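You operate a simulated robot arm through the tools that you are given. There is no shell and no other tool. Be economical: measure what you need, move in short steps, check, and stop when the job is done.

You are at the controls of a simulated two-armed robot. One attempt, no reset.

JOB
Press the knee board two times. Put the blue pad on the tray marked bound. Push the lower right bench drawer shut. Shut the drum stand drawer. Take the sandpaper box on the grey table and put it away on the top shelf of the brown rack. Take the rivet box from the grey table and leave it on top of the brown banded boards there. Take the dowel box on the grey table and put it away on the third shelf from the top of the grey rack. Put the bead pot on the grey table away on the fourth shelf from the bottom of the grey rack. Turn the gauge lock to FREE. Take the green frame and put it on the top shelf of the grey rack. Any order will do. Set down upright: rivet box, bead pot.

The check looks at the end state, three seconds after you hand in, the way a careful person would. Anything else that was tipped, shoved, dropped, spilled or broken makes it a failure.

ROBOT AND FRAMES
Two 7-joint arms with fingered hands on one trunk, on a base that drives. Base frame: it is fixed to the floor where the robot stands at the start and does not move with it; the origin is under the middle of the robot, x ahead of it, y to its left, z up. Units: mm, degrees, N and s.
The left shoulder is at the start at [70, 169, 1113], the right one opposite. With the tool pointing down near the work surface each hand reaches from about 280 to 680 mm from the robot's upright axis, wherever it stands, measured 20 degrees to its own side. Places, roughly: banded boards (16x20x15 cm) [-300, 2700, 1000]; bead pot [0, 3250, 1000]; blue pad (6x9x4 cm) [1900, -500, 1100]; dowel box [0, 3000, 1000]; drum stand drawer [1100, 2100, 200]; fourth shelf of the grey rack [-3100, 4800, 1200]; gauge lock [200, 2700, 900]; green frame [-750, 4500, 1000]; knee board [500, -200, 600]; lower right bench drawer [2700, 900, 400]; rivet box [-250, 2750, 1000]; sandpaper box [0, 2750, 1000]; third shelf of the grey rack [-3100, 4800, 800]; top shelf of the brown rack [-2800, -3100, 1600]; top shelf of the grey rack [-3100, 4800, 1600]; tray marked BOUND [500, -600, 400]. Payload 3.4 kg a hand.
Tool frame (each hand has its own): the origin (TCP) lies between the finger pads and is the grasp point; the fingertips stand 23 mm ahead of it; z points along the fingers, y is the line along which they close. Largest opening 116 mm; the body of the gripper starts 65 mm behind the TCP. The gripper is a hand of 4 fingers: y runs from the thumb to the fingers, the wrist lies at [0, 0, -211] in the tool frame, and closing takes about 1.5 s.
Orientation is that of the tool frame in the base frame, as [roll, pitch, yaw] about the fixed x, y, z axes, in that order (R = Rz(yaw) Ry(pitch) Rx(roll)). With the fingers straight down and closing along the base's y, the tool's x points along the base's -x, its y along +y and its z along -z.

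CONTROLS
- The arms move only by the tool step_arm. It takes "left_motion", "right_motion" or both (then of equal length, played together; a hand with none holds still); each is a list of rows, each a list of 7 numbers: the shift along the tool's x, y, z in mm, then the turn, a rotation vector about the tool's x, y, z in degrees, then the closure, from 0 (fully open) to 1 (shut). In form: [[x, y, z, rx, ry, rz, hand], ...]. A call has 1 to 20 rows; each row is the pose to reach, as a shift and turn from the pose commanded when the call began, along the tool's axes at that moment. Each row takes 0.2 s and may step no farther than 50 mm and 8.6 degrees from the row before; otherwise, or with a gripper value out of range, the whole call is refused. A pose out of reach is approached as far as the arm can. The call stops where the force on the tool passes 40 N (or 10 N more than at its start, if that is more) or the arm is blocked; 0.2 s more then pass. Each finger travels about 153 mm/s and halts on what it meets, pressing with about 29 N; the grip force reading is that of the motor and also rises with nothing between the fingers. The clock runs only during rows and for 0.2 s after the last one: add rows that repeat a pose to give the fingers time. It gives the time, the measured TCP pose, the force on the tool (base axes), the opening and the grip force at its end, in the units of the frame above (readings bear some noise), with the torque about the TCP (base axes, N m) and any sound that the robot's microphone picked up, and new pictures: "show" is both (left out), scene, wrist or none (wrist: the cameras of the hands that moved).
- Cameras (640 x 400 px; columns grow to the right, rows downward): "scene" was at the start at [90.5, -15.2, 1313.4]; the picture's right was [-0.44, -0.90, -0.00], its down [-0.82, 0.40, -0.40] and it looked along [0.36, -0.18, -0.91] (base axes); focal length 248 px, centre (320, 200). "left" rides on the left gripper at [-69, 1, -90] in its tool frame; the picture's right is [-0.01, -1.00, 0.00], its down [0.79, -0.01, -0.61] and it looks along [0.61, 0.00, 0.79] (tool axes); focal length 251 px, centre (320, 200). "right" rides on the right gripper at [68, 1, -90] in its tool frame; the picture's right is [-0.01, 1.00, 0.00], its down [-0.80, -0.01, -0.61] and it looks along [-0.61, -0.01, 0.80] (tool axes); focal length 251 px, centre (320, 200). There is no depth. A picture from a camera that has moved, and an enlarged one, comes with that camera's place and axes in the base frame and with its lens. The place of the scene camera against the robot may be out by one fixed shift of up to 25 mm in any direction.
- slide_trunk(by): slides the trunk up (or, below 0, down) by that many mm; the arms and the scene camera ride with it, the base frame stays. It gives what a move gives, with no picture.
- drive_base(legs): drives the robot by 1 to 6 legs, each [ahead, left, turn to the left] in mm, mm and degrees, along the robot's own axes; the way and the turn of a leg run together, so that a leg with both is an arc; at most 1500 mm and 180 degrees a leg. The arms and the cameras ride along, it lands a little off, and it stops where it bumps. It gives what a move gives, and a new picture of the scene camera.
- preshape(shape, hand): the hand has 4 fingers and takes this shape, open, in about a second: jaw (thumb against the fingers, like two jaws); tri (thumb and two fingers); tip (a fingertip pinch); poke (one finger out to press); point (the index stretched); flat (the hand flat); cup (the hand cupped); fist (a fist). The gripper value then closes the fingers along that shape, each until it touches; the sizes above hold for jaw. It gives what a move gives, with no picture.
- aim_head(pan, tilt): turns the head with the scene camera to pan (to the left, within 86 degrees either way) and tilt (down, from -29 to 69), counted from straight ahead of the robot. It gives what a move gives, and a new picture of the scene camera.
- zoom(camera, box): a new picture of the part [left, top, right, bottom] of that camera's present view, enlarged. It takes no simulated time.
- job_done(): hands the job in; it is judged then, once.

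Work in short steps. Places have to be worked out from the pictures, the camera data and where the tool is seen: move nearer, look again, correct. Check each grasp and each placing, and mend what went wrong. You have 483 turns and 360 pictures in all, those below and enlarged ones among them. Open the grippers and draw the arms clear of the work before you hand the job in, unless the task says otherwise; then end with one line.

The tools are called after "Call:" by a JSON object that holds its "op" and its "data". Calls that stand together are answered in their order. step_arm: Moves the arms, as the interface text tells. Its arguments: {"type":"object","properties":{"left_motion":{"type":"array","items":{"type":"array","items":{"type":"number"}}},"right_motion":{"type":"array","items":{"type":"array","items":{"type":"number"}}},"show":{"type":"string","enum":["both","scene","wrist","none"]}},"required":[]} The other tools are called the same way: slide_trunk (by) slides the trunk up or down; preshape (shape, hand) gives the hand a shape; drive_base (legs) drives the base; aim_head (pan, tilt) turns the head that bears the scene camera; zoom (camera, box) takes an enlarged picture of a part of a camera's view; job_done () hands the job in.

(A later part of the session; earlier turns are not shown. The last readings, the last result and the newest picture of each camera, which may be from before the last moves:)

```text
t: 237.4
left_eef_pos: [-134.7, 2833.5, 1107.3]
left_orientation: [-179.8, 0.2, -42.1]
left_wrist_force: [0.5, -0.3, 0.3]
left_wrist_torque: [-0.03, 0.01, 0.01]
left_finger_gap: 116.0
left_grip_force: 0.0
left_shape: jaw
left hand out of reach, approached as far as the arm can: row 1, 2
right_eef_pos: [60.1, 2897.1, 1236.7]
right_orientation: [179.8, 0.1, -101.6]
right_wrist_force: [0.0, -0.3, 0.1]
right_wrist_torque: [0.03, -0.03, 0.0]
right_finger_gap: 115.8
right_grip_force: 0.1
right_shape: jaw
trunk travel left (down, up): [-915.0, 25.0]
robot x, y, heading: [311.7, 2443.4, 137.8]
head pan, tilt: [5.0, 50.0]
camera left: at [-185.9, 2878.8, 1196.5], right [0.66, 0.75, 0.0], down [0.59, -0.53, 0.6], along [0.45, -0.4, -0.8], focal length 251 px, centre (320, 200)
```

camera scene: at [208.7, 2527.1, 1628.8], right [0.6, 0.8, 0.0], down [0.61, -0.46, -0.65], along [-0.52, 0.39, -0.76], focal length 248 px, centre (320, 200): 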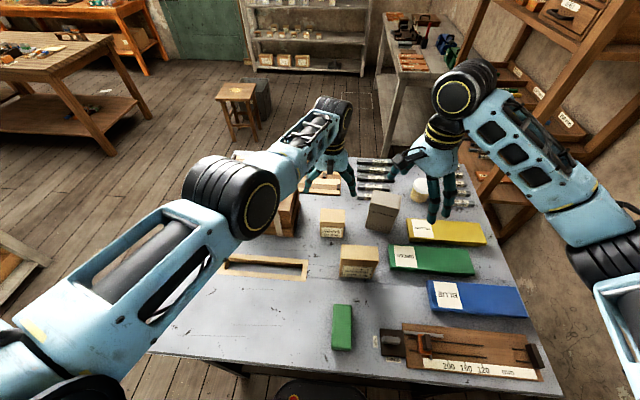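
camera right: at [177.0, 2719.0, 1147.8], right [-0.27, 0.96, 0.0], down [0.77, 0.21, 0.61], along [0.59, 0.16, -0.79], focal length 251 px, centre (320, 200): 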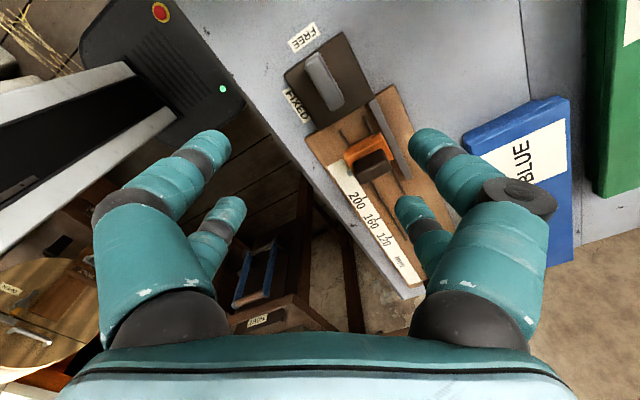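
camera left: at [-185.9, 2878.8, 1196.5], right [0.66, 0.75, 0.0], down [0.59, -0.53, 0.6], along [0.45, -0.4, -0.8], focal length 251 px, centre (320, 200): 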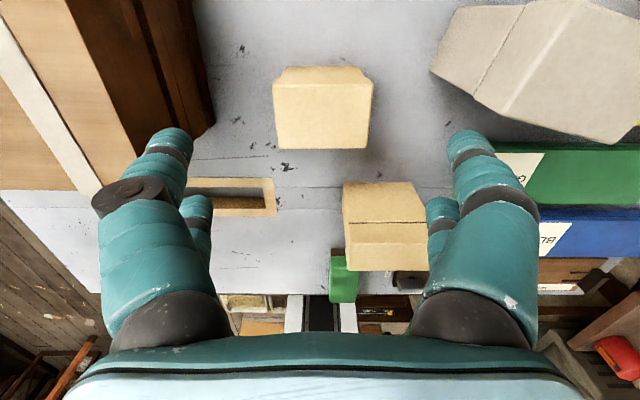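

The TCP is 9 mm short of the box centre, which keeps the fingers away from the grey box. I'll narrow the opening to about 95 mm and lower with the trunk by 90.

Call:
{"op": "step_arm", "data": {"left_motion": [[0, -2, 0, 0, 0, 0, 0.17], [0, -2, 0, 0, 0, 0, 0.17]], "show": "none"}}

Call:
{"op": "slide_trunk", "data": {"by": -85}}

Call:
{"op": "zoom", "data": {"camera": "left", "box": [0, 0, 640, 400]}}

```text
t: 238.0
left_eef_pos: [-135.7, 2836.6, 1105.4]
left_orientation: [-179.7, 0.0, -42.1]
left_wrist_force: [0.4, 0.4, 0.5]
left_wrist_torque: [-0.01, 0.01, 0.0]
left_finger_gap: 96.8
left_grip_force: 0.0
left_shape: jaw
right_eef_pos: [58.9, 2898.8, 1235.4]
right_orientation: [-180.0, 0.0, -101.8]
right_wrist_force: [0.2, 0.3, 0.3]
right_wrist_torque: [0.02, 0.02, -0.02]
right_finger_gap: 116.0
right_grip_force: 0.1
right_shape: jaw
trunk travel left (down, up): [-915.0, 25.0]
robot x, y, heading: [311.4, 2443.2, 138.1]
head pan, tilt: [5.0, 50.0]
```

```text
t: 239.2
left_eef_pos: [-136.1, 2837.4, 1019.4]
left_orientation: [-179.7, 0.0, -42.1]
left_wrist_force: [0.4, 0.0, -0.1]
left_wrist_torque: [0.01, 0.04, -0.02]
left_finger_gap: 96.5
left_grip_force: 0.0
left_shape: jaw
right_eef_pos: [58.7, 2899.5, 1150.8]
right_orientation: [-180.0, -0.1, -101.8]
right_wrist_force: [0.6, -0.3, -0.1]
right_wrist_torque: [-0.02, 0.01, 0.01]
right_finger_gap: 115.8
right_grip_force: 0.0
right_shape: jaw
trunk travel left (down, up): [-830.0, 110.0]
robot x, y, heading: [314.0, 2443.7, 138.0]
head pan, tilt: [5.0, 50.0]
```

```text
1.00 times, centred on (320, 200) of left (not enlarged: the box is as wide or as high as the picture)
camera zoom: at [-187.4, 2882.1, 1109.6], right [0.66, 0.75, 0.0], down [0.59, -0.53, 0.61], along [0.46, -0.4, -0.79], focal length 251 px, centre (320, 200)
```

zoom: 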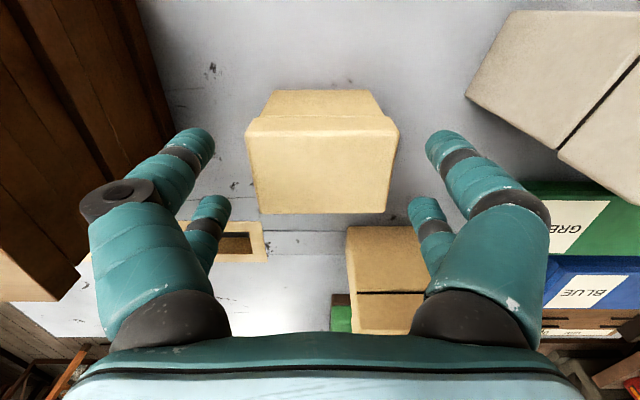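

The box is centred between the fingers. I'll lower 38 more and close.

Call:
{"op": "slide_trunk", "data": {"by": -38}}

Call:
{"op": "step_arm", "data": {"left_motion": [[0, 0, 0, 0, 0, 0, 0.3], [0, 0, 0, 0, 0, 0, 0.6], [0, 0, 0, 0, 0, 0, 1], [0, 0, 0, 0, 0, 0, 1]], "show": "wrist"}}

```text
t: 240.0
left_eef_pos: [-135.0, 2837.2, 982.2]
left_orientation: [-179.7, 0.0, -42.1]
left_wrist_force: [-0.3, -0.3, -0.6]
left_wrist_torque: [0.02, 0.03, -0.01]
left_finger_gap: 96.4
left_grip_force: 0.0
left_shape: jaw
right_eef_pos: [57.9, 2899.4, 1112.2]
right_orientation: [180.0, 0.1, -101.6]
right_wrist_force: [-0.9, -0.1, -1.1]
right_wrist_torque: [0.01, 0.01, 0.02]
right_finger_gap: 115.9
right_grip_force: 0.1
right_shape: jaw
trunk travel left (down, up): [-792.0, 148.0]
robot x, y, heading: [308.4, 2444.9, 137.8]
head pan, tilt: [5.0, 50.0]
```

```text
t: 241.0
left_eef_pos: [-137.2, 2836.4, 983.2]
left_orientation: [-179.8, 0.0, -42.1]
left_wrist_force: [1.9, -0.2, 0.7]
left_wrist_torque: [-0.01, -0.01, 0.04]
left_finger_gap: 73.3
left_grip_force: 29.2
left_shape: jaw
right_eef_pos: [58.7, 2898.5, 1111.6]
right_orientation: [-179.9, -0.1, -101.7]
right_wrist_force: [0.7, 0.3, -0.4]
right_wrist_torque: [-0.01, -0.02, -0.01]
right_finger_gap: 115.9
right_grip_force: 0.1
right_shape: jaw
trunk travel left (down, up): [-792.0, 148.0]
robot x, y, heading: [309.4, 2444.4, 138.0]
head pan, tilt: [5.0, 50.0]
camera left: at [-187.6, 2882.4, 1071.2], right [0.66, 0.75, 0.0], down [0.59, -0.53, 0.61], along [0.46, -0.4, -0.79], focal length 251 px, centre (320, 200)
```

left: 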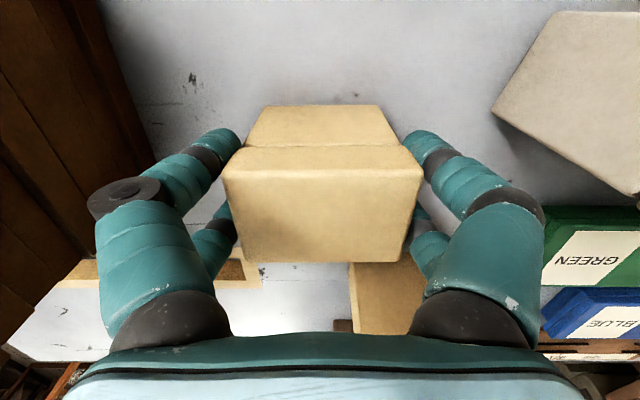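

The rivet box is gripped (73 mm, 29 N). I'll raise the trunk and arm to clear the boards.

Call:
{"op": "slide_trunk", "data": {"by": 140}}

Call:
{"op": "step_arm", "data": {"left_motion": [[0, 0, -30, 0, 0, 0, 1], [0, 0, -60, 0, 0, 0, 1], [0, 0, -80, 0, 0, 0, 1], [0, 35, -80, 0, 0, 0, 1], [0, 75, -80, 0, 0, 0, 1], [-5, 115, -80, 0, 0, 0, 1], [-10, 155, -80, 0, 0, 0, 1], [-20, 195, -80, 0, 0, 0, 1]]}}

```text
t: 242.7
left_eef_pos: [-136.6, 2838.0, 1121.2]
left_orientation: [-179.8, 0.0, -42.1]
left_wrist_force: [0.6, -0.4, -3.1]
left_wrist_torque: [0.04, 0.02, -0.02]
left_finger_gap: 73.6
left_grip_force: 29.1
left_shape: jaw
right_eef_pos: [57.2, 2900.2, 1252.3]
right_orientation: [-179.9, -0.1, -101.7]
right_wrist_force: [-0.3, -0.8, 0.4]
right_wrist_torque: [-0.01, 0.03, 0.0]
right_finger_gap: 116.0
right_grip_force: 0.1
right_shape: jaw
trunk travel left (down, up): [-932.0, 8.0]
robot x, y, heading: [309.8, 2444.6, 137.8]
head pan, tilt: [5.0, 50.0]
```

```text
t: 244.5
left_eef_pos: [-305.8, 2726.9, 1197.6]
left_orientation: [-179.7, -0.2, -42.0]
left_wrist_force: [-0.8, 0.0, -3.5]
left_wrist_torque: [0.02, 0.01, 0.0]
left_finger_gap: 73.8
left_grip_force: 28.5
left_shape: jaw
left hand out of reach, approached as far as the arm can: row 2, 3, 4, 5, 6, 7, 8
right_eef_pos: [55.8, 2897.3, 1252.3]
right_orientation: [-179.8, 0.1, -101.7]
right_wrist_force: [0.9, 0.3, 0.3]
right_wrist_torque: [0.06, 0.0, 0.0]
right_finger_gap: 115.5
right_grip_force: 0.0
right_shape: jaw
trunk travel left (down, up): [-932.0, 8.0]
robot x, y, heading: [310.9, 2443.0, 137.9]
head pan, tilt: [5.0, 50.0]
camera scene: at [196.4, 2533.8, 1644.6], right [0.6, 0.8, 0.0], down [0.61, -0.46, -0.64], along [-0.51, 0.39, -0.77], focal length 248 px, centre (320, 200)
camera left: at [-357.2, 2772.4, 1287.1], right [0.66, 0.75, 0.01], down [0.59, -0.53, 0.61], along [0.46, -0.4, -0.79], focal length 251 px, centre (320, 200)
```

scene: 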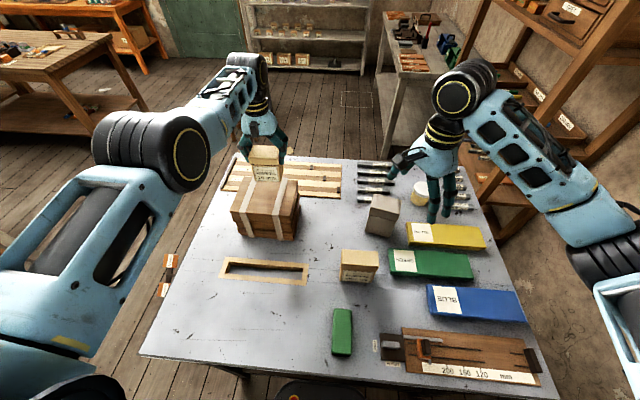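
left: 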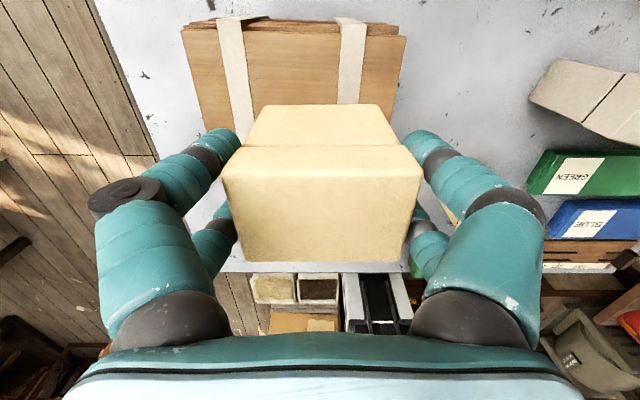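

Boards' centre comes out near (-299,2699). I'll move back 24 and left 16, then descend in small steps; contact should come at a TCP height of about 1133.

Call:
{"op": "step_arm", "data": {"left_motion": [[12, 8, 10, 0, 0, 0, 1], [24, 16, 25, 0, 0, 0, 1], [24, 16, 40, 0, 0, 0, 1], [24, 16, 48, 0, 0, 0, 1], [24, 16, 54, 0, 0, 0, 1], [24, 16, 58, 0, 0, 0, 1], [24, 16, 62, 0, 0, 0, 1], [24, 16, 66, 0, 0, 0, 1], [24, 16, 70, 0, 0, 0, 1]]}}

```text
t: 246.5
left_eef_pos: [-311.4, 2713.6, 1129.9]
left_orientation: [-179.8, -0.1, -42.2]
left_wrist_force: [-0.1, -0.8, -4.2]
left_wrist_torque: [-0.02, 0.04, -0.02]
left_finger_gap: 73.6
left_grip_force: 28.7
left_shape: jaw
left hand out of reach, approached as far as the arm can: row 1, 2, 3, 4, 5, 6, 7, 8, 9
right_eef_pos: [57.6, 2899.1, 1252.2]
right_orientation: [-179.9, 0.0, -101.7]
right_wrist_force: [0.6, 0.9, 0.0]
right_wrist_torque: [0.01, 0.0, -0.01]
right_finger_gap: 116.0
right_grip_force: 0.0
right_shape: jaw
trunk travel left (down, up): [-932.0, 8.0]
robot x, y, heading: [310.2, 2445.8, 138.1]
head pan, tilt: [5.0, 50.0]
camera scene: at [198.4, 2535.6, 1644.6], right [0.6, 0.8, 0.0], down [0.61, -0.46, -0.64], along [-0.51, 0.39, -0.77], focal length 248 px, centre (320, 200)
camera left: at [-362.9, 2758.1, 1219.4], right [0.66, 0.75, 0.0], down [0.59, -0.53, 0.61], along [0.46, -0.4, -0.79], focal length 251 px, centre (320, 200)
```

scene: 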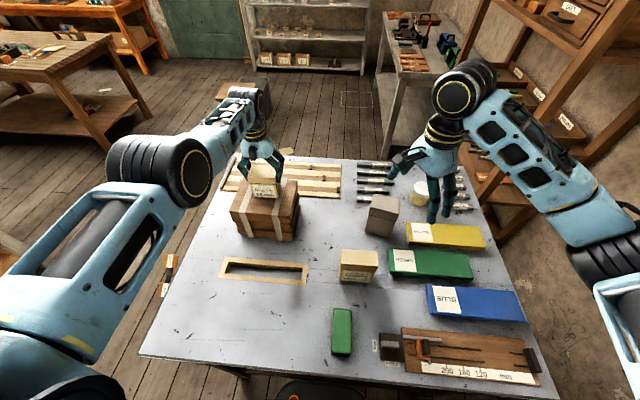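
left: 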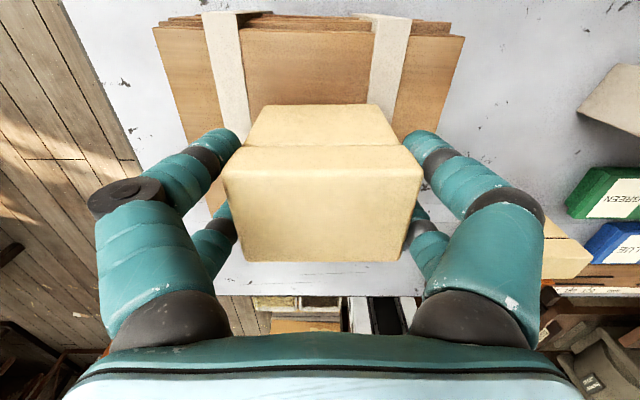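

No contact yet. The box sits a bit toward the boards' far edge, so I'll move back 20 and keep lowering to contact.

Call:
{"op": "step_arm", "data": {"left_motion": [[20, 0, 0, 0, 0, 0, 1], [20, 0, 4, 0, 0, 0, 1], [20, 0, 8, 0, 0, 0, 1], [20, 0, 12, 0, 0, 0, 1], [20, 0, 16, 0, 0, 0, 1], [20, 0, 20, 0, 0, 0, 1], [20, 0, 24, 0, 0, 0, 1], [20, 0, 28, 0, 0, 0, 1], [20, 0, 32, 0, 0, 0, 1]], "show": "wrist"}}

```text
t: 247.8
left_eef_pos: [-309.6, 2712.5, 1126.4]
left_orientation: [-179.9, 1.1, -42.0]
left_wrist_force: [3.5, -0.1, 16.7]
left_wrist_torque: [-0.2, -0.13, 0.01]
left_finger_gap: 72.7
left_grip_force: 28.9
left_shape: jaw
left hand out of reach, approached as far as the arm can: row 1, 2, 3, 4, 5, 6
right_eef_pos: [61.6, 2897.6, 1253.8]
right_orientation: [179.9, 0.0, -101.7]
right_wrist_force: [-0.1, -0.2, -0.2]
right_wrist_torque: [-0.05, 0.0, 0.02]
right_finger_gap: 115.9
right_grip_force: 0.0
right_shape: jaw
trunk travel left (down, up): [-932.0, 8.0]
robot x, y, heading: [309.8, 2437.7, 138.2]
head pan, tilt: [5.0, 50.0]
stopped in row 6 (left hand): the force on the tool passed its limit at 47 N (the readings are from after the stop); the commanded pose is now the measured one
camera left: at [-358.8, 2757.6, 1215.7], right [0.66, 0.75, 0.0], down [0.6, -0.54, 0.59], along [0.44, -0.39, -0.81], focal length 251 px, centre (320, 200)
```

left: 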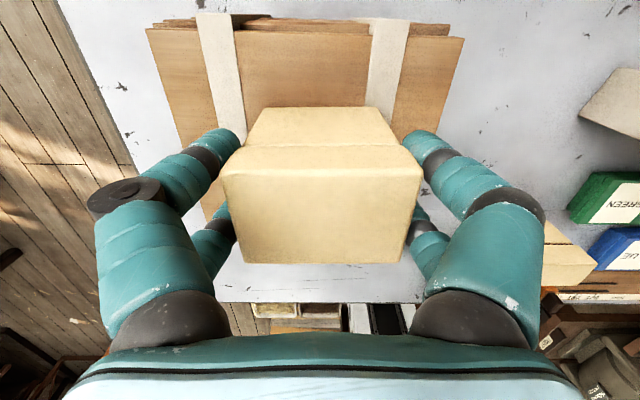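

Contact: the box stands on the boards at TCP 1126, fully supported. I'll open and lift straight up.

Call:
{"op": "step_arm", "data": {"left_motion": [[0, 0, -2, 0, 0, 0, 0.6], [0, 0, -2, 0, 0, 0, 0.2], [0, 0, -2, 0, 0, 0, 0], [0, 0, -20, 0, 0, 0, 0], [0, 0, -45, 0, 0, 0, 0], [0, 0, -75, 0, 0, 0, 0], [0, 0, -105, 0, 0, 0, 0]]}}

```text
t: 249.4
left_eef_pos: [-315.8, 2717.9, 1225.7]
left_orientation: [-179.9, 0.5, -42.1]
left_wrist_force: [-0.5, 0.1, 0.4]
left_wrist_torque: [0.0, -0.01, -0.01]
left_finger_gap: 115.6
left_grip_force: 0.1
left_shape: jaw
left hand out of reach, approached as far as the arm can: row 5, 6, 7
right_eef_pos: [58.8, 2899.9, 1253.1]
right_orientation: [-179.9, 0.1, -101.7]
right_wrist_force: [-0.4, -0.2, 0.5]
right_wrist_torque: [-0.03, 0.03, -0.02]
right_finger_gap: 115.9
right_grip_force: 0.1
right_shape: jaw
trunk travel left (down, up): [-932.0, 8.0]
robot x, y, heading: [311.8, 2444.4, 137.7]
head pan, tilt: [5.0, 50.0]
camera scene: at [200.1, 2535.2, 1644.7], right [0.6, 0.8, 0.0], down [0.61, -0.46, -0.64], along [-0.51, 0.39, -0.77], focal length 248 px, centre (320, 200)
camera left: at [-366.6, 2762.9, 1315.7], right [0.66, 0.75, 0.0], down [0.6, -0.53, 0.6], along [0.45, -0.4, -0.8], focal length 251 px, centre (320, 200)
```

scene: 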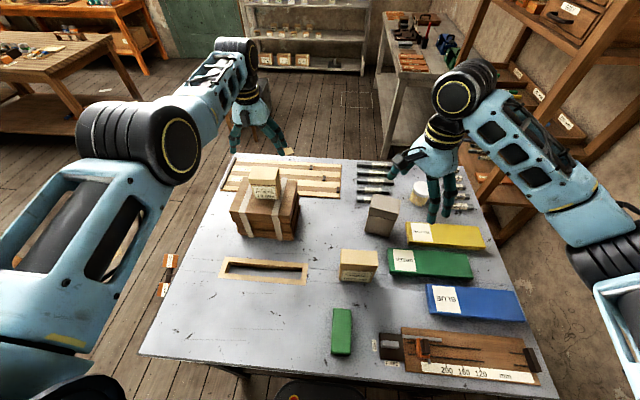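
left: 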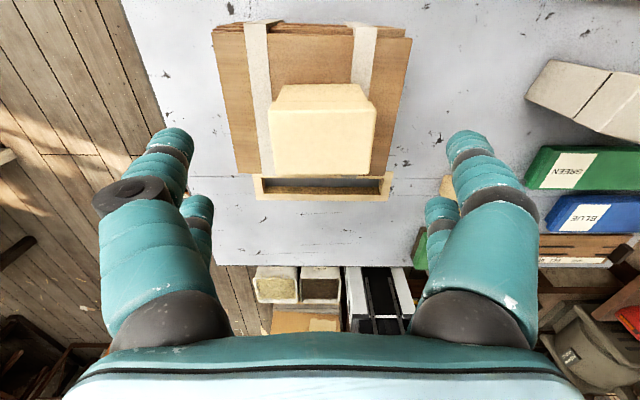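

The rivet box stands upright on the boards. Next is the grey dowel box with the right hand: I'll bring it over and square it up, then look through its camera.

Call:
{"op": "step_arm", "data": {"right_motion": [[-4, 11, 0, 0, 0, -7.5, 0], [-8, 22, 0, 0, 0, -15, 0], [-12, 33, 0, 0, 0, -22.5, 0], [-15, 44, 0, 0, 0, -30, 0], [-19, 55, 0, 0, 0, -37.5, 0], [-23, 66, 0, 0, 0, -45, 0], [-27, 77, 0, 0, 0, -52.5, 0], [-30, 87, 0, 0, 0, -60, 0]], "show": "wrist"}}

```text
t: 251.2
left_eef_pos: [-318.0, 2718.7, 1224.8]
left_orientation: [-179.8, 0.4, -42.0]
left_wrist_force: [-0.7, 0.7, -0.3]
left_wrist_torque: [-0.01, 0.0, -0.04]
left_finger_gap: 116.0
left_grip_force: 0.0
left_shape: jaw
right_eef_pos: [-22.5, 2947.5, 1252.2]
right_orientation: [-179.9, -0.1, -41.6]
right_wrist_force: [0.3, -0.5, 0.4]
right_wrist_torque: [0.0, 0.02, 0.0]
right_finger_gap: 115.6
right_grip_force: 0.0
right_shape: jaw
trunk travel left (down, up): [-932.0, 8.0]
robot x, y, heading: [312.2, 2443.2, 137.8]
head pan, tilt: [5.0, 50.0]
camera right: at [28.8, 2900.6, 1342.2], right [-0.67, -0.74, 0.0], down [-0.59, 0.53, 0.61], along [-0.45, 0.41, -0.8], focal length 251 px, centre (320, 200)
```

right: 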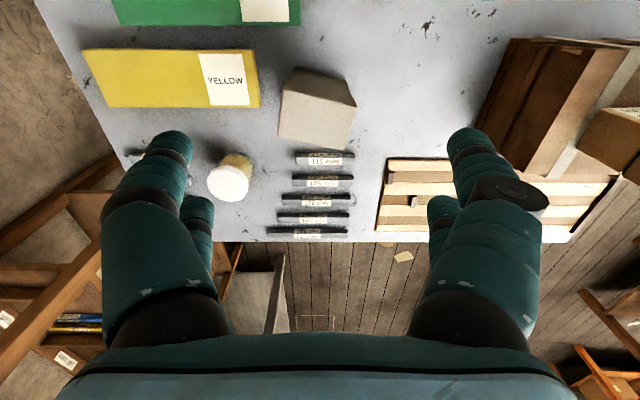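

The dowel box is 35 ahead and turned about 10°. I'll centre over it, align, and descend to z 1140.

Call:
{"op": "step_arm", "data": {"right_motion": [[-10, -1, 10, 0, 0, 3, 0], [-20, -2, 40, 0, 0, 6, 0], [-30, -4, 75, 0, 0, 9, 0], [-35, -4, 110, 0, 0, 9.6, 0]], "show": "wrist"}}

```text
t: 252.2
left_eef_pos: [-316.8, 2718.5, 1225.5]
left_orientation: [-179.9, 0.4, -42.1]
left_wrist_force: [0.5, 0.2, 0.0]
left_wrist_torque: [0.01, -0.01, 0.0]
left_finger_gap: 116.0
left_grip_force: 0.0
left_shape: jaw
right_eef_pos: [-45.8, 2973.5, 1142.5]
right_orientation: [-179.9, 0.0, -51.3]
right_wrist_force: [0.1, -0.1, 0.6]
right_wrist_torque: [0.01, 0.02, -0.02]
right_finger_gap: 115.8
right_grip_force: 0.0
right_shape: jaw
trunk travel left (down, up): [-932.0, 8.0]
robot x, y, heading: [311.9, 2441.0, 137.8]
head pan, tilt: [5.0, 50.0]
camera right: at [-1.6, 2919.3, 1231.6], right [-0.79, -0.62, 0.0], down [-0.49, 0.62, 0.61], along [-0.37, 0.48, -0.79], focal length 251 px, centre (320, 200)
```

right: 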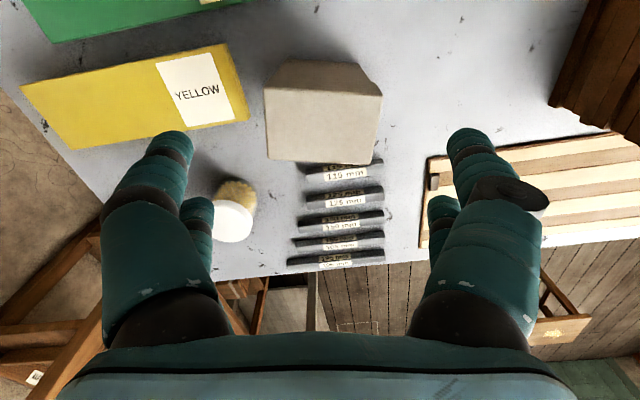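

Box top is at about z 1083 and 68 mm wide. I'll shift 13 back, descend to z 1030 and grip its upper part.

Call:
{"op": "step_arm", "data": {"right_motion": [[13, 0, 30, 0, 0, 2, 0.1], [13, 0, 70, 0, 0, 3, 0.1], [13, 0, 110, 0, 0, 3, 0.1], [13, 0, 112, 0, 0, 3, 0.5], [13, 0, 112, 0, 0, 3, 1], [13, 0, 112, 0, 0, 3, 1], [13, 0, 112, 0, 0, 3, 1]], "show": "wrist"}}

```text
t: 253.8
left_eef_pos: [-316.8, 2718.4, 1224.9]
left_orientation: [-179.8, 0.4, -42.1]
left_wrist_force: [0.4, 0.3, -0.3]
left_wrist_torque: [0.02, 0.04, 0.0]
left_finger_gap: 116.2
left_grip_force: 0.0
left_shape: jaw
right_eef_pos: [-36.6, 2961.7, 1029.9]
right_orientation: [-179.9, -0.1, -54.4]
right_wrist_force: [-1.4, -1.8, 0.4]
right_wrist_torque: [0.02, -0.01, 0.0]
right_finger_gap: 19.1
right_grip_force: 28.7
right_shape: jaw
trunk travel left (down, up): [-932.0, 8.0]
robot x, y, heading: [308.6, 2446.8, 137.8]
head pan, tilt: [5.0, 50.0]
camera right: at [3.4, 2906.9, 1120.0], right [-0.82, -0.58, 0.0], down [-0.46, 0.65, 0.61], along [-0.35, 0.5, -0.8], focal length 251 px, centre (320, 200)
```

right: 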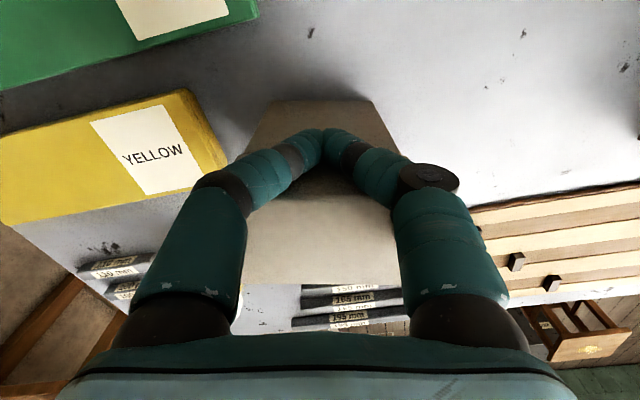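

The front finger pair closed in front of the box; its centre is about 18 mm farther ahead. I'll open, shift ahead 20 and close again.

Call:
{"op": "step_arm", "data": {"right_motion": [[0, 0, 0, 0, 0, 0, 0.5], [0, 0, 0, 0, 0, 0, 0.1], [0, 0, 0, 0, 0, 0, 0.1], [-10, 0, 0, 0, 0, 0, 0.1], [-20, 0, 0, 0, 0, 0, 0.1], [-20, 0, 5, 0, 0, 0, 0.1]], "show": "wrist"}}

```text
t: 255.2
left_eef_pos: [-318.2, 2717.8, 1225.0]
left_orientation: [-179.7, 0.5, -42.1]
left_wrist_force: [-0.1, -0.7, -0.5]
left_wrist_torque: [0.01, -0.03, 0.01]
left_finger_gap: 116.0
left_grip_force: 0.1
left_shape: jaw
right_eef_pos: [-38.1, 2972.2, 1026.0]
right_orientation: [-179.9, 0.1, -54.2]
right_wrist_force: [-0.4, -1.0, 1.4]
right_wrist_torque: [-0.01, 0.03, 0.02]
right_finger_gap: 104.5
right_grip_force: 0.0
right_shape: jaw
right hand out of reach, approached as far as the arm can: row 4, 5, 6
trunk travel left (down, up): [-932.0, 8.0]
robot x, y, heading: [310.1, 2442.8, 137.8]
head pan, tilt: [5.0, 50.0]
camera right: at [2.5, 2916.3, 1116.5], right [-0.82, -0.58, 0.0], down [-0.46, 0.65, 0.61], along [-0.35, 0.5, -0.79], focal length 251 px, centre (320, 200)
```

right: 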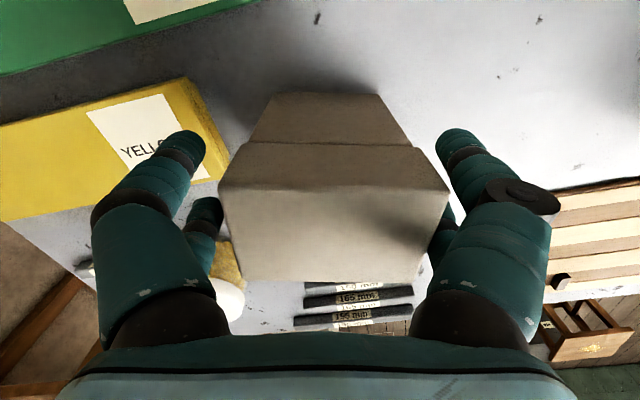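

The arm is at its reach limit but the box is nicely between the fingers. I'll drive 15 ahead instead and close.

Call:
{"op": "drive_base", "data": {"legs": [[16, 0, 0]]}}

Call:
{"op": "step_arm", "data": {"right_motion": [[0, 0, 0, 0, 0, 0, 0.3], [0, 0, 0, 0, 0, 0, 0.6], [0, 0, 0, 0, 0, 0, 1], [0, 0, 0, 0, 0, 0, 1]], "show": "wrist"}}

```text
t: 255.9
left_eef_pos: [-325.7, 2726.5, 1228.7]
left_orientation: [-179.9, 0.6, -42.1]
left_wrist_force: [0.3, -0.8, -0.6]
left_wrist_torque: [0.02, 0.05, 0.0]
left_finger_gap: 116.0
left_grip_force: 0.0
left_shape: jaw
right_eef_pos: [-46.8, 2980.9, 1028.3]
right_orientation: [180.0, 0.1, -54.3]
right_wrist_force: [0.2, -0.2, -0.2]
right_wrist_torque: [0.02, 0.01, 0.0]
right_finger_gap: 104.2
right_grip_force: 0.0
right_shape: jaw
trunk travel left (down, up): [-932.0, 8.0]
robot x, y, heading: [297.0, 2455.4, 137.8]
head pan, tilt: [5.0, 50.0]
camera scene: at [191.5, 2542.5, 1645.2], right [0.6, 0.8, 0.0], down [0.61, -0.46, -0.65], along [-0.51, 0.39, -0.76], focal length 248 px, centre (320, 200)
```

scene: 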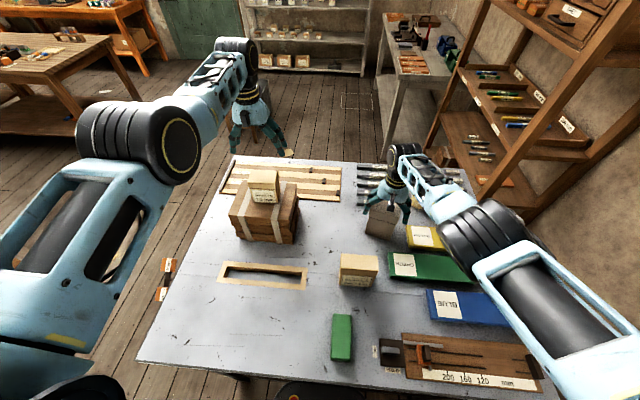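

```text
t: 256.9
left_eef_pos: [-328.0, 2728.8, 1226.2]
left_orientation: [-179.8, 0.6, -42.0]
left_wrist_force: [-1.6, 0.3, -1.2]
left_wrist_torque: [0.0, 0.01, 0.02]
left_finger_gap: 115.8
left_grip_force: 0.1
left_shape: jaw
right_eef_pos: [-48.0, 2981.8, 1027.2]
right_orientation: [-179.9, 0.2, -54.3]
right_wrist_force: [1.7, -2.1, 6.5]
right_wrist_torque: [0.09, 0.03, -0.07]
right_finger_gap: 81.3
right_grip_force: 29.1
right_shape: jaw
trunk travel left (down, up): [-932.0, 8.0]
robot x, y, heading: [298.8, 2453.1, 137.9]
head pan, tilt: [5.0, 50.0]
camera right: at [-8.7, 2926.0, 1117.0], right [-0.82, -0.58, 0.0], down [-0.46, 0.65, 0.61], along [-0.35, 0.5, -0.79], focal length 251 px, centre (320, 200)
```

right: 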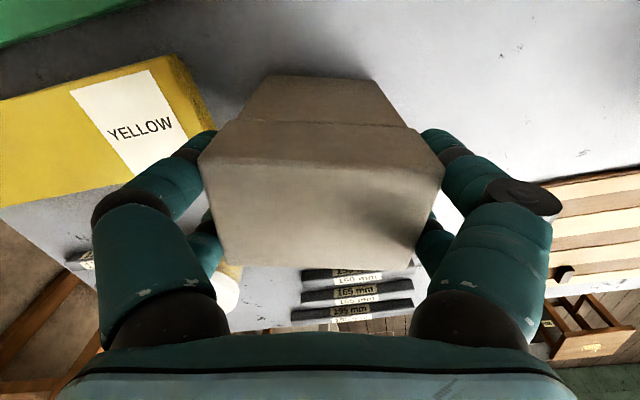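

Gripped at 81 mm, 29 N. I'll lift 100.

Call:
{"op": "step_arm", "data": {"right_motion": [[0, 0, -15, 0, 0, 0, 1], [0, 0, -40, 0, 0, 0, 1], [0, 0, -70, 0, 0, 0, 1], [0, 0, -100, 0, 0, 0, 1], [0, 0, -140, 0, 0, 0, 1]], "show": "wrist"}}

```text
t: 258.1
left_eef_pos: [-328.6, 2729.5, 1225.0]
left_orientation: [-179.9, 0.4, -42.1]
left_wrist_force: [0.7, -0.8, 0.2]
left_wrist_torque: [0.0, 0.04, 0.02]
left_finger_gap: 115.8
left_grip_force: 0.0
left_shape: jaw
right_eef_pos: [-50.5, 2983.3, 1167.2]
right_orientation: [-179.9, 0.0, -54.2]
right_wrist_force: [0.1, 0.2, -2.3]
right_wrist_torque: [-0.03, -0.03, -0.01]
right_finger_gap: 81.3
right_grip_force: 29.0
right_shape: jaw
trunk travel left (down, up): [-932.0, 8.0]
robot x, y, heading: [303.3, 2454.8, 138.0]
head pan, tilt: [5.0, 50.0]
camera right: at [-9.7, 2927.5, 1256.2], right [-0.82, -0.58, 0.0], down [-0.46, 0.65, 0.61], along [-0.35, 0.5, -0.8], focal length 251 px, centre (320, 200)
```

right: 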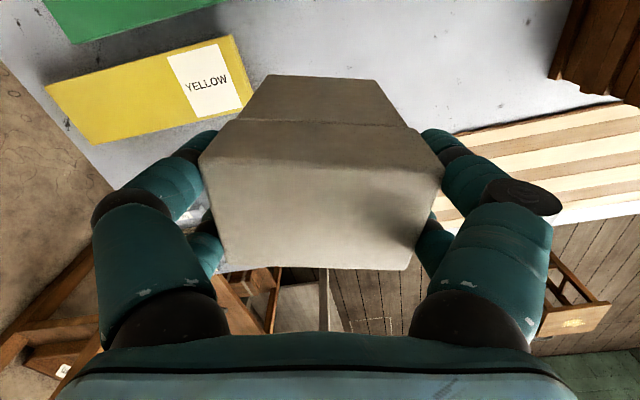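

The dowel box is held securely. I'll draw both hands in and up a bit, then back out and drive around the table's front to its other side.

Call:
{"op": "step_arm", "data": {"right_motion": [[0, 0, -30, 0, 0, 0, 1], [30, -10, -40, 0, 0, 0, 1], [65, -20, -40, 0, 0, 0, 1], [100, -30, -40, 0, 0, 0, 1], [135, -40, -40, 0, 0, 0, 1], [170, -50, -40, 0, 0, 0, 1], [200, -55, -40, 0, 0, 0, 1]], "left_motion": [[25, 0, 0, 0, 0, 0, 0], [50, 0, 0, 0, 0, 0, 0], [75, 0, 0, 0, 0, 0, 0], [100, 5, 0, 0, 0, 0, 0], [130, 10, 0, 0, 0, 0, 0], [160, 15, 0, 0, 0, 0, 0], [190, 20, 0, 0, 0, 0, 0]], "show": "none"}}

Call:
{"op": "drive_base", "data": {"legs": [[-260, 0, 0], [0, 1090, 0], [1480, 0, 0]]}}

```text
t: 259.7
left_eef_pos: [-328.3, 2729.3, 1226.5]
left_orientation: [-179.9, 0.5, -42.0]
left_wrist_force: [-0.1, -0.1, -0.3]
left_wrist_torque: [0.03, -0.05, -0.01]
left_finger_gap: 115.6
left_grip_force: 0.0
left_shape: jaw
left hand out of reach, approached as far as the arm can: row 1, 2, 3, 4, 5, 6, 7
right_eef_pos: [113.1, 2849.1, 1206.5]
right_orientation: [-179.8, -0.1, -54.3]
right_wrist_force: [-0.6, -1.2, -3.3]
right_wrist_torque: [0.01, 0.01, 0.03]
right_finger_gap: 81.4
right_grip_force: 29.0
right_shape: jaw
trunk travel left (down, up): [-932.0, 8.0]
robot x, y, heading: [297.4, 2456.6, 137.8]
head pan, tilt: [5.0, 50.0]
```

```text
t: 273.7
left_eef_pos: [-1956.8, 2734.8, 1225.3]
left_orientation: [-179.9, 0.5, -42.1]
left_wrist_force: [0.0, 0.0, -0.4]
left_wrist_torque: [0.04, 0.0, -0.01]
left_finger_gap: 115.9
left_grip_force: 0.1
left_shape: jaw
right_eef_pos: [-1516.9, 2858.2, 1205.6]
right_orientation: [-179.9, 0.0, -54.3]
right_wrist_force: [1.2, 0.4, -4.0]
right_wrist_torque: [-0.02, 0.01, -0.01]
right_finger_gap: 81.1
right_grip_force: 29.4
right_shape: jaw
trunk travel left (down, up): [-932.0, 8.0]
robot x, y, heading: [-1328.9, 2461.7, 138.1]
head pan, tilt: [5.0, 50.0]
camera scene: at [-1439.9, 2553.4, 1644.7], right [0.6, 0.8, 0.0], down [0.61, -0.46, -0.64], along [-0.51, 0.39, -0.77], focal length 248 px, centre (320, 200)
```

scene: 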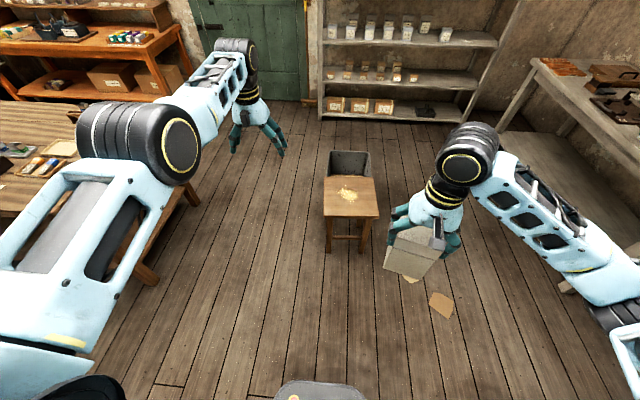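

The dowel box is secure. Rather than fetch the pot now, I'll go straight to the grey rack ahead, passing right of the WASTE stool.

Call:
{"op": "drive_base", "data": {"legs": [[450, 0, 0], [0, -620, 0], [1250, 0, 0]]}}

Call:
{"op": "aim_head", "data": {"pan": 0, "tilt": 20}}

```text
t: 285.4
left_eef_pos: [-2765.3, 4375.4, 1225.5]
left_orientation: [-179.8, 0.5, -43.7]
left_wrist_force: [-0.8, -0.8, 0.0]
left_wrist_torque: [0.0, -0.02, -0.01]
left_finger_gap: 116.0
left_grip_force: 0.0
left_shape: jaw
right_eef_pos: [-2321.3, 4486.0, 1204.9]
right_orientation: [-180.0, -0.1, -55.8]
right_wrist_force: [-1.2, -0.2, -3.1]
right_wrist_torque: [0.02, -0.01, -0.03]
right_finger_gap: 81.2
right_grip_force: 28.5
right_shape: jaw
trunk travel left (down, up): [-932.0, 8.0]
robot x, y, heading: [-2147.4, 4081.9, 136.2]
head pan, tilt: [5.0, 50.0]
camera scene: at [-2254.0, 4178.8, 1644.8], right [0.62, 0.78, 0.0], down [0.6, -0.48, -0.64], along [-0.5, 0.4, -0.77], focal length 248 px, centre (320, 200)
```

scene: 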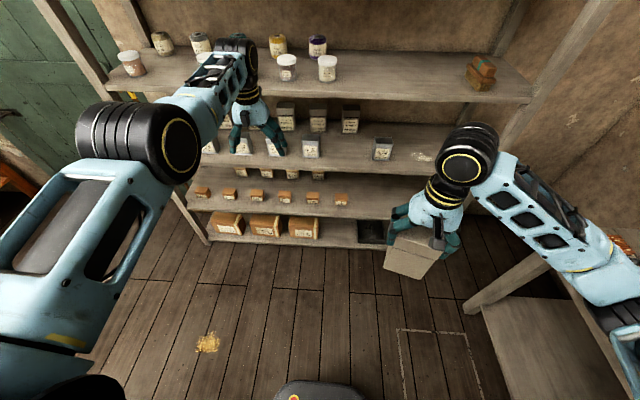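

```text
t: 286.4
left_eef_pos: [-2765.7, 4377.4, 1224.7]
left_orientation: [-179.8, 0.3, -43.7]
left_wrist_force: [-1.1, -0.1, 0.3]
left_wrist_torque: [0.0, 0.01, 0.03]
left_finger_gap: 116.0
left_grip_force: 0.0
left_shape: jaw
right_eef_pos: [-2322.1, 4487.3, 1204.4]
right_orientation: [180.0, -0.1, -55.9]
right_wrist_force: [-0.7, -0.2, -3.3]
right_wrist_torque: [-0.01, -0.03, 0.01]
right_finger_gap: 81.4
right_grip_force: 29.1
right_shape: jaw
trunk travel left (down, up): [-932.0, 8.0]
robot x, y, heading: [-2146.6, 4084.0, 136.3]
head pan, tilt: [0.0, 20.0]
camera scene: at [-2262.3, 4195.9, 1690.1], right [0.69, 0.72, 0.0], down [0.25, -0.24, -0.94], along [-0.68, 0.65, -0.34], focal length 248 px, centre (320, 200)
```

scene: 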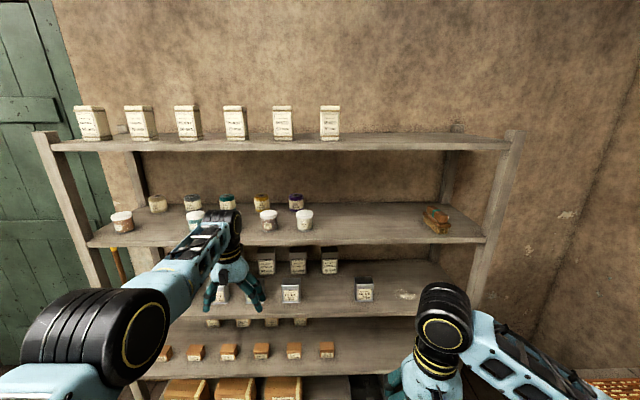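

The rack is clear: the third shelf (about z 813) holds the grey dowel boxes with a free gap in the middle. First I'll retract the left hand, which is still stretched out, and shift left 130 so my right hand lines up with the gap.

Call:
{"op": "step_arm", "data": {"left_motion": [[40, 0, 0, 0, 0, 0, 0], [80, 0, 0, 0, 0, 0, 0], [120, 0, 0, 0, 0, 0, 0], [160, 0, 0, 0, 0, 0, 0], [200, 0, 0, 0, 0, 0, 0], [240, 0, 0, 0, 0, 0, 0]], "show": "none"}}

Call:
{"op": "slide_trunk", "data": {"by": -230}}

Call:
{"op": "drive_base", "data": {"legs": [[300, 130, 0]]}}

```text
t: 287.8
left_eef_pos: [-2765.8, 4376.5, 1224.6]
left_orientation: [-179.9, 0.4, -43.6]
left_wrist_force: [0.7, 0.5, 0.0]
left_wrist_torque: [0.02, 0.0, 0.01]
left_finger_gap: 115.9
left_grip_force: 0.0
left_shape: jaw
left hand out of reach, approached as far as the arm can: row 1, 2, 3, 4, 5, 6
right_eef_pos: [-2322.9, 4486.7, 1205.3]
right_orientation: [-179.9, 0.0, -55.8]
right_wrist_force: [0.1, 0.5, -2.2]
right_wrist_torque: [-0.03, 0.01, 0.0]
right_finger_gap: 81.1
right_grip_force: 28.9
right_shape: jaw
trunk travel left (down, up): [-932.0, 8.0]
robot x, y, heading: [-2141.5, 4084.5, 136.4]
head pan, tilt: [0.0, 20.0]
```

```text
t: 290.2
left_eef_pos: [-2765.3, 4375.9, 994.7]
left_orientation: [-179.8, 0.4, -43.6]
left_wrist_force: [-0.4, 0.0, -0.1]
left_wrist_torque: [-0.01, 0.01, 0.01]
left_finger_gap: 116.0
left_grip_force: 0.0
left_shape: jaw
right_eef_pos: [-2322.5, 4486.8, 975.1]
right_orientation: [-179.8, -0.1, -55.9]
right_wrist_force: [-0.2, -0.6, -3.8]
right_wrist_torque: [-0.03, -0.01, 0.0]
right_finger_gap: 81.1
right_grip_force: 29.1
right_shape: jaw
trunk travel left (down, up): [-702.0, 238.0]
robot x, y, heading: [-2143.4, 4085.6, 136.5]
head pan, tilt: [0.0, 20.0]
```

```text
t: 292.4
left_eef_pos: [-3074.2, 4489.9, 995.1]
left_orientation: [-179.9, 0.5, -44.0]
left_wrist_force: [0.1, -0.1, 0.1]
left_wrist_torque: [0.03, -0.01, -0.01]
left_finger_gap: 116.0
left_grip_force: 0.0
left_shape: jaw
right_eef_pos: [-2630.5, 4599.3, 975.4]
right_orientation: [-179.9, 0.0, -56.1]
right_wrist_force: [-0.2, 0.3, -3.5]
right_wrist_torque: [-0.03, -0.01, 0.0]
right_finger_gap: 81.2
right_grip_force: 28.7
right_shape: jaw
trunk travel left (down, up): [-702.0, 238.0]
robot x, y, heading: [-2454.4, 4197.3, 136.2]
head pan, tilt: [0.0, 20.0]
camera scene: at [-2570.6, 4307.4, 1460.3], right [0.69, 0.72, 0.0], down [0.25, -0.24, -0.94], along [-0.68, 0.65, -0.34], focal length 248 px, centre (320, 200)
```

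scene: 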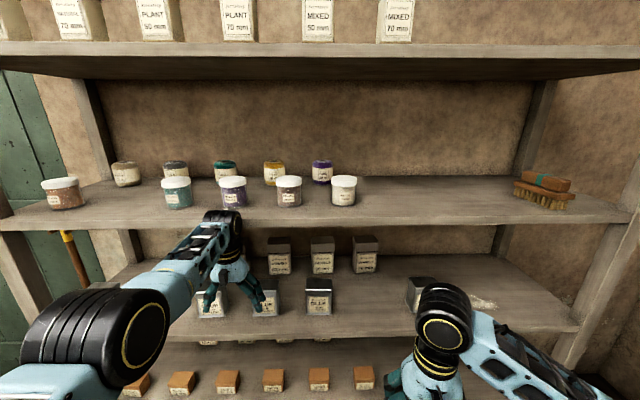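

The left arm refuses to retract straight back, a joint limit as before. I'll free it by moving it sideways to the left.

Call:
{"op": "step_arm", "data": {"left_motion": [[0, 30, 0, 0, 0, 0, 0], [0, 60, 0, 0, 0, 0, 0], [0, 90, 0, 0, 0, 0, 0], [0, 120, 0, 0, 0, 0, 0], [0, 150, 0, 0, 0, 0, 0]], "show": "none"}}

```text
t: 293.6
left_eef_pos: [-3167.6, 4375.4, 993.4]
left_orientation: [-179.8, 0.4, -43.9]
left_wrist_force: [0.2, 0.5, 0.0]
left_wrist_torque: [-0.02, -0.04, -0.02]
left_finger_gap: 115.9
left_grip_force: 0.0
left_shape: jaw
left hand out of reach, approached as far as the arm can: row 3, 4, 5
right_eef_pos: [-2630.3, 4598.1, 975.4]
right_orientation: [-179.7, 0.0, -56.1]
right_wrist_force: [0.2, 1.0, -3.1]
right_wrist_torque: [-0.01, -0.01, 0.01]
right_finger_gap: 81.3
right_grip_force: 29.2
right_shape: jaw
trunk travel left (down, up): [-702.0, 238.0]
robot x, y, heading: [-2455.3, 4198.0, 136.0]
head pan, tilt: [0.0, 20.0]
```

Call:
{"op": "step_arm", "data": {"left_motion": [[25, 10, 0, 0, 0, 0, 0], [50, 20, 0, 0, 0, 0, 0], [75, 30, 0, 0, 0, 0, 0], [110, 30, 0, 0, 0, 0, 0], [150, 30, 0, 0, 0, 0, 0], [190, 30, 0, 0, 0, 0, 0]], "show": "none"}}

```text
t: 295.0
left_eef_pos: [-3208.9, 4287.1, 991.4]
left_orientation: [-179.8, 0.4, -43.8]
left_wrist_force: [-0.5, 1.1, -0.3]
left_wrist_torque: [0.0, 0.0, 0.0]
left_finger_gap: 115.9
left_grip_force: 0.0
left_shape: jaw
left hand out of reach, approached as far as the arm can: row 1, 2, 3, 4, 5, 6
right_eef_pos: [-2629.7, 4598.9, 976.7]
right_orientation: [-179.8, 0.0, -56.1]
right_wrist_force: [-0.8, 0.8, -3.3]
right_wrist_torque: [0.01, -0.02, -0.04]
right_finger_gap: 81.4
right_grip_force: 29.1
right_shape: jaw
trunk travel left (down, up): [-702.0, 238.0]
robot x, y, heading: [-2454.4, 4198.7, 136.1]
head pan, tilt: [0.0, 20.0]
```

The arm is at full stretch with its commanded pose beyond reach, so more retraction should bring it back.

Call:
{"op": "step_arm", "data": {"left_motion": [[45, 0, 0, 0, 0, 0, 0], [90, 0, 0, 0, 0, 0, 0], [135, 0, 0, 0, 0, 0, 0], [180, 0, 0, 0, 0, 0, 0], [225, 0, 0, 0, 0, 0, 0], [270, 0, 0, 0, 0, 0, 0], [315, 0, 0, 0, 0, 0, 0]], "show": "none"}}

```text
t: 296.6
left_eef_pos: [-3247.3, 4075.1, 983.9]
left_orientation: [-179.5, 0.4, -43.9]
left_wrist_force: [0.9, -1.5, -0.6]
left_wrist_torque: [0.04, 0.03, 0.02]
left_finger_gap: 115.9
left_grip_force: 0.0
left_shape: jaw
left hand out of reach, approached as far as the arm can: row 1, 2, 3, 4, 5, 6, 7
right_eef_pos: [-2631.3, 4597.9, 974.7]
right_orientation: [-179.9, 0.0, -56.1]
right_wrist_force: [0.0, -0.8, -3.9]
right_wrist_torque: [0.0, -0.01, 0.0]
right_finger_gap: 81.3
right_grip_force: 28.8
right_shape: jaw
trunk travel left (down, up): [-702.0, 238.0]
robot x, y, heading: [-2456.2, 4195.1, 136.1]
head pan, tilt: [0.0, 20.0]
```

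Call:
{"op": "step_arm", "data": {"left_motion": [[0, -45, 0, 0, 0, 0, 0], [0, -90, 0, 0, 0, 0, 0], [0, -135, 0, 0, 0, 0, 0], [0, -180, 0, 0, 0, 0, 0], [0, -225, 0, 0, 0, 0, 0], [0, -270, 0, 0, 0, 0, 0]], "show": "none"}}

```text
t: 298.0
left_eef_pos: [-3187.2, 4335.1, 986.1]
left_orientation: [-179.8, 0.2, -43.8]
left_wrist_force: [-0.4, 0.6, 0.5]
left_wrist_torque: [-0.02, 0.02, 0.02]
left_finger_gap: 116.0
left_grip_force: 0.0
left_shape: jaw
left hand out of reach, approached as far as the arm can: row 1, 2, 3, 4, 5, 6
right_eef_pos: [-2629.3, 4599.6, 974.7]
right_orientation: [-179.9, -0.1, -56.0]
right_wrist_force: [0.3, 0.6, -3.1]
right_wrist_torque: [-0.04, -0.01, -0.06]
right_finger_gap: 81.3
right_grip_force: 29.2
right_shape: jaw
trunk travel left (down, up): [-702.0, 238.0]
robot x, y, heading: [-2455.8, 4194.7, 136.1]
head pan, tilt: [0.0, 20.0]
```

Call:
{"op": "step_arm", "data": {"left_motion": [[0, 0, 40, 0, 0, 0, 0], [0, 0, 80, 0, 0, 0, 0], [0, 0, 120, 0, 0, 0, 0], [0, 0, 120, 0, 0, 0, 0]], "show": "scene"}}

```text
t: 299.0
left_eef_pos: [-3179.5, 4330.1, 869.6]
left_orientation: [-179.8, 0.4, -44.0]
left_wrist_force: [0.7, -0.1, 0.0]
left_wrist_torque: [-0.07, -0.01, -0.02]
left_finger_gap: 116.0
left_grip_force: 0.0
left_shape: jaw
left hand out of reach, approached as far as the arm can: row 2, 3, 4
right_eef_pos: [-2630.3, 4599.3, 975.0]
right_orientation: [-180.0, -0.2, -56.1]
right_wrist_force: [0.2, -0.5, -3.3]
right_wrist_torque: [-0.03, -0.07, -0.02]
right_finger_gap: 81.5
right_grip_force: 29.0
right_shape: jaw
trunk travel left (down, up): [-702.0, 238.0]
robot x, y, heading: [-2454.1, 4191.2, 136.3]
head pan, tilt: [0.0, 20.0]
camera scene: at [-2571.3, 4307.9, 1460.2], right [0.69, 0.72, 0.0], down [0.25, -0.24, -0.94], along [-0.68, 0.65, -0.34], focal length 248 px, centre (320, 200)
```

scene: 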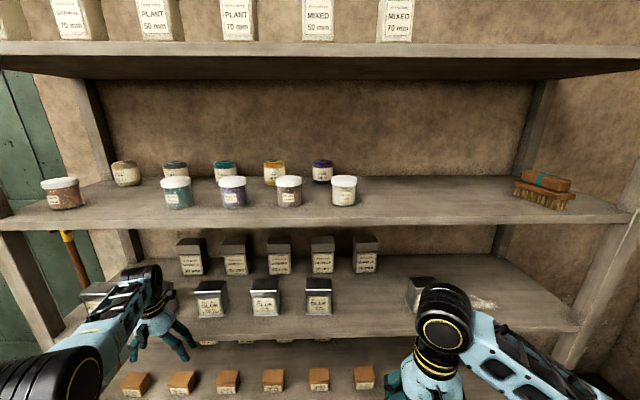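

The left arm seems to sit at a straight-elbow singularity. I'll command a radially inward target and hold it for many rows so the solver can bend the elbow.

Call:
{"op": "step_arm", "data": {"left_motion": [[40, -17, -10, 0, 0, 0, 0], [80, -34, -20, 0, 0, 0, 0], [120, -51, -30, 0, 0, 0, 0], [160, -68, -40, 0, 0, 0, 0], [200, -85, -50, 0, 0, 0, 0], [240, -100, -60, 0, 0, 0, 0], [240, -100, -60, 0, 0, 0, 0], [240, -100, -60, 0, 0, 0, 0], [240, -100, -60, 0, 0, 0, 0], [240, -100, -60, 0, 0, 0, 0], [240, -100, -60, 0, 0, 0, 0], [240, -100, -60, 0, 0, 0, 0], [240, -100, -60, 0, 0, 0, 0], [240, -100, -60, 0, 0, 0, 0]], "show": "none"}}

```text
t: 302.0
left_eef_pos: [-3160.5, 4369.8, 893.3]
left_orientation: [-179.8, 0.4, -43.8]
left_wrist_force: [0.4, -0.6, -0.1]
left_wrist_torque: [-0.01, -0.04, 0.02]
left_finger_gap: 116.0
left_grip_force: 0.1
left_shape: jaw
left hand out of reach, approached as far as the arm can: row 1, 2, 3, 4, 5, 6, 7, 8, 9, 10, 11, 12, 13, 14
right_eef_pos: [-2630.5, 4599.3, 975.2]
right_orientation: [-180.0, 0.0, -56.1]
right_wrist_force: [-0.3, 0.4, -4.6]
right_wrist_torque: [-0.04, -0.02, -0.04]
right_finger_gap: 81.1
right_grip_force: 28.9
right_shape: jaw
trunk travel left (down, up): [-702.0, 238.0]
robot x, y, heading: [-2456.2, 4195.6, 136.2]
head pan, tilt: [0.0, 20.0]
```

Call:
{"op": "step_arm", "data": {"left_motion": [[0, 0, -45, 0, 0, 0, 0], [0, 0, -90, 0, 0, 0, 0], [0, 0, -135, 0, 0, 0, 0], [0, 0, -180, 0, 0, 0, 0], [0, 0, -225, 0, 0, 0, 0], [0, 0, -270, 0, 0, 0, 0], [0, 0, -315, 0, 0, 0, 0], [0, 0, -360, 0, 0, 0, 0], [0, 0, -400, 0, 0, 0, 0]], "show": "none"}}

```text
t: 303.0
left_eef_pos: [-3158.4, 4369.9, 1060.9]
left_orientation: [-179.8, -1.5, -43.9]
left_wrist_force: [-0.1, -0.6, -3.2]
left_wrist_torque: [0.04, 0.03, 0.0]
left_finger_gap: 115.8
left_grip_force: 0.1
left_shape: jaw
left hand out of reach, approached as far as the arm can: row 1, 2, 3, 5
right_eef_pos: [-2632.3, 4599.1, 975.6]
right_orientation: [-179.7, -0.3, -56.2]
right_wrist_force: [0.1, -0.3, -3.7]
right_wrist_torque: [-0.04, 0.01, -0.01]
right_finger_gap: 81.4
right_grip_force: 29.2
right_shape: jaw
trunk travel left (down, up): [-702.0, 238.0]
robot x, y, heading: [-2455.8, 4196.5, 136.0]
head pan, tilt: [0.0, 20.0]
stopped in row 5 (left hand): the force on the tool passed its limit at 73 N (the readings are from after the stop); the commanded pose is now the measured one
```

The left hand met something at 73 N; I'll look at once.

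Call:
{"op": "aim_head", "data": {"pan": 15, "tilt": 25}}

```text
t: 303.8
left_eef_pos: [-3156.6, 4369.6, 1059.8]
left_orientation: [-179.7, -1.5, -44.0]
left_wrist_force: [12.1, -4.6, -23.0]
left_wrist_torque: [-0.84, -0.06, -0.43]
left_finger_gap: 116.1
left_grip_force: 0.1
left_shape: jaw
right_eef_pos: [-2630.1, 4599.1, 974.7]
right_orientation: [-179.7, -0.1, -56.0]
right_wrist_force: [-1.1, -0.3, -3.7]
right_wrist_torque: [-0.01, 0.01, -0.01]
right_finger_gap: 81.4
right_grip_force: 28.5
right_shape: jaw
trunk travel left (down, up): [-702.0, 238.0]
robot x, y, heading: [-2454.3, 4198.7, 136.1]
head pan, tilt: [15.0, 25.0]
camera scene: at [-2586.3, 4287.7, 1451.8], right [0.48, 0.88, 0.0], down [0.37, -0.2, -0.91], along [-0.79, 0.44, -0.42], focal length 248 px, centre (320, 200)
```

scene: 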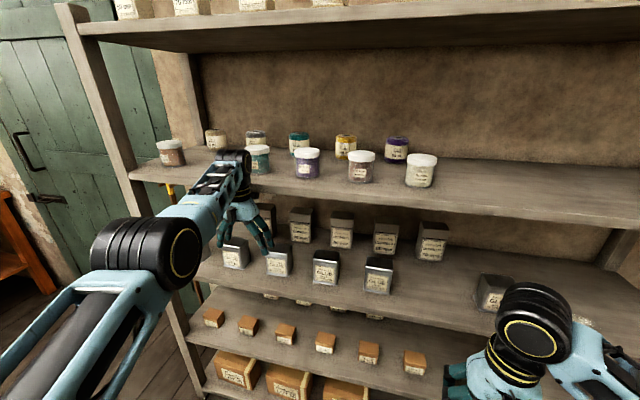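

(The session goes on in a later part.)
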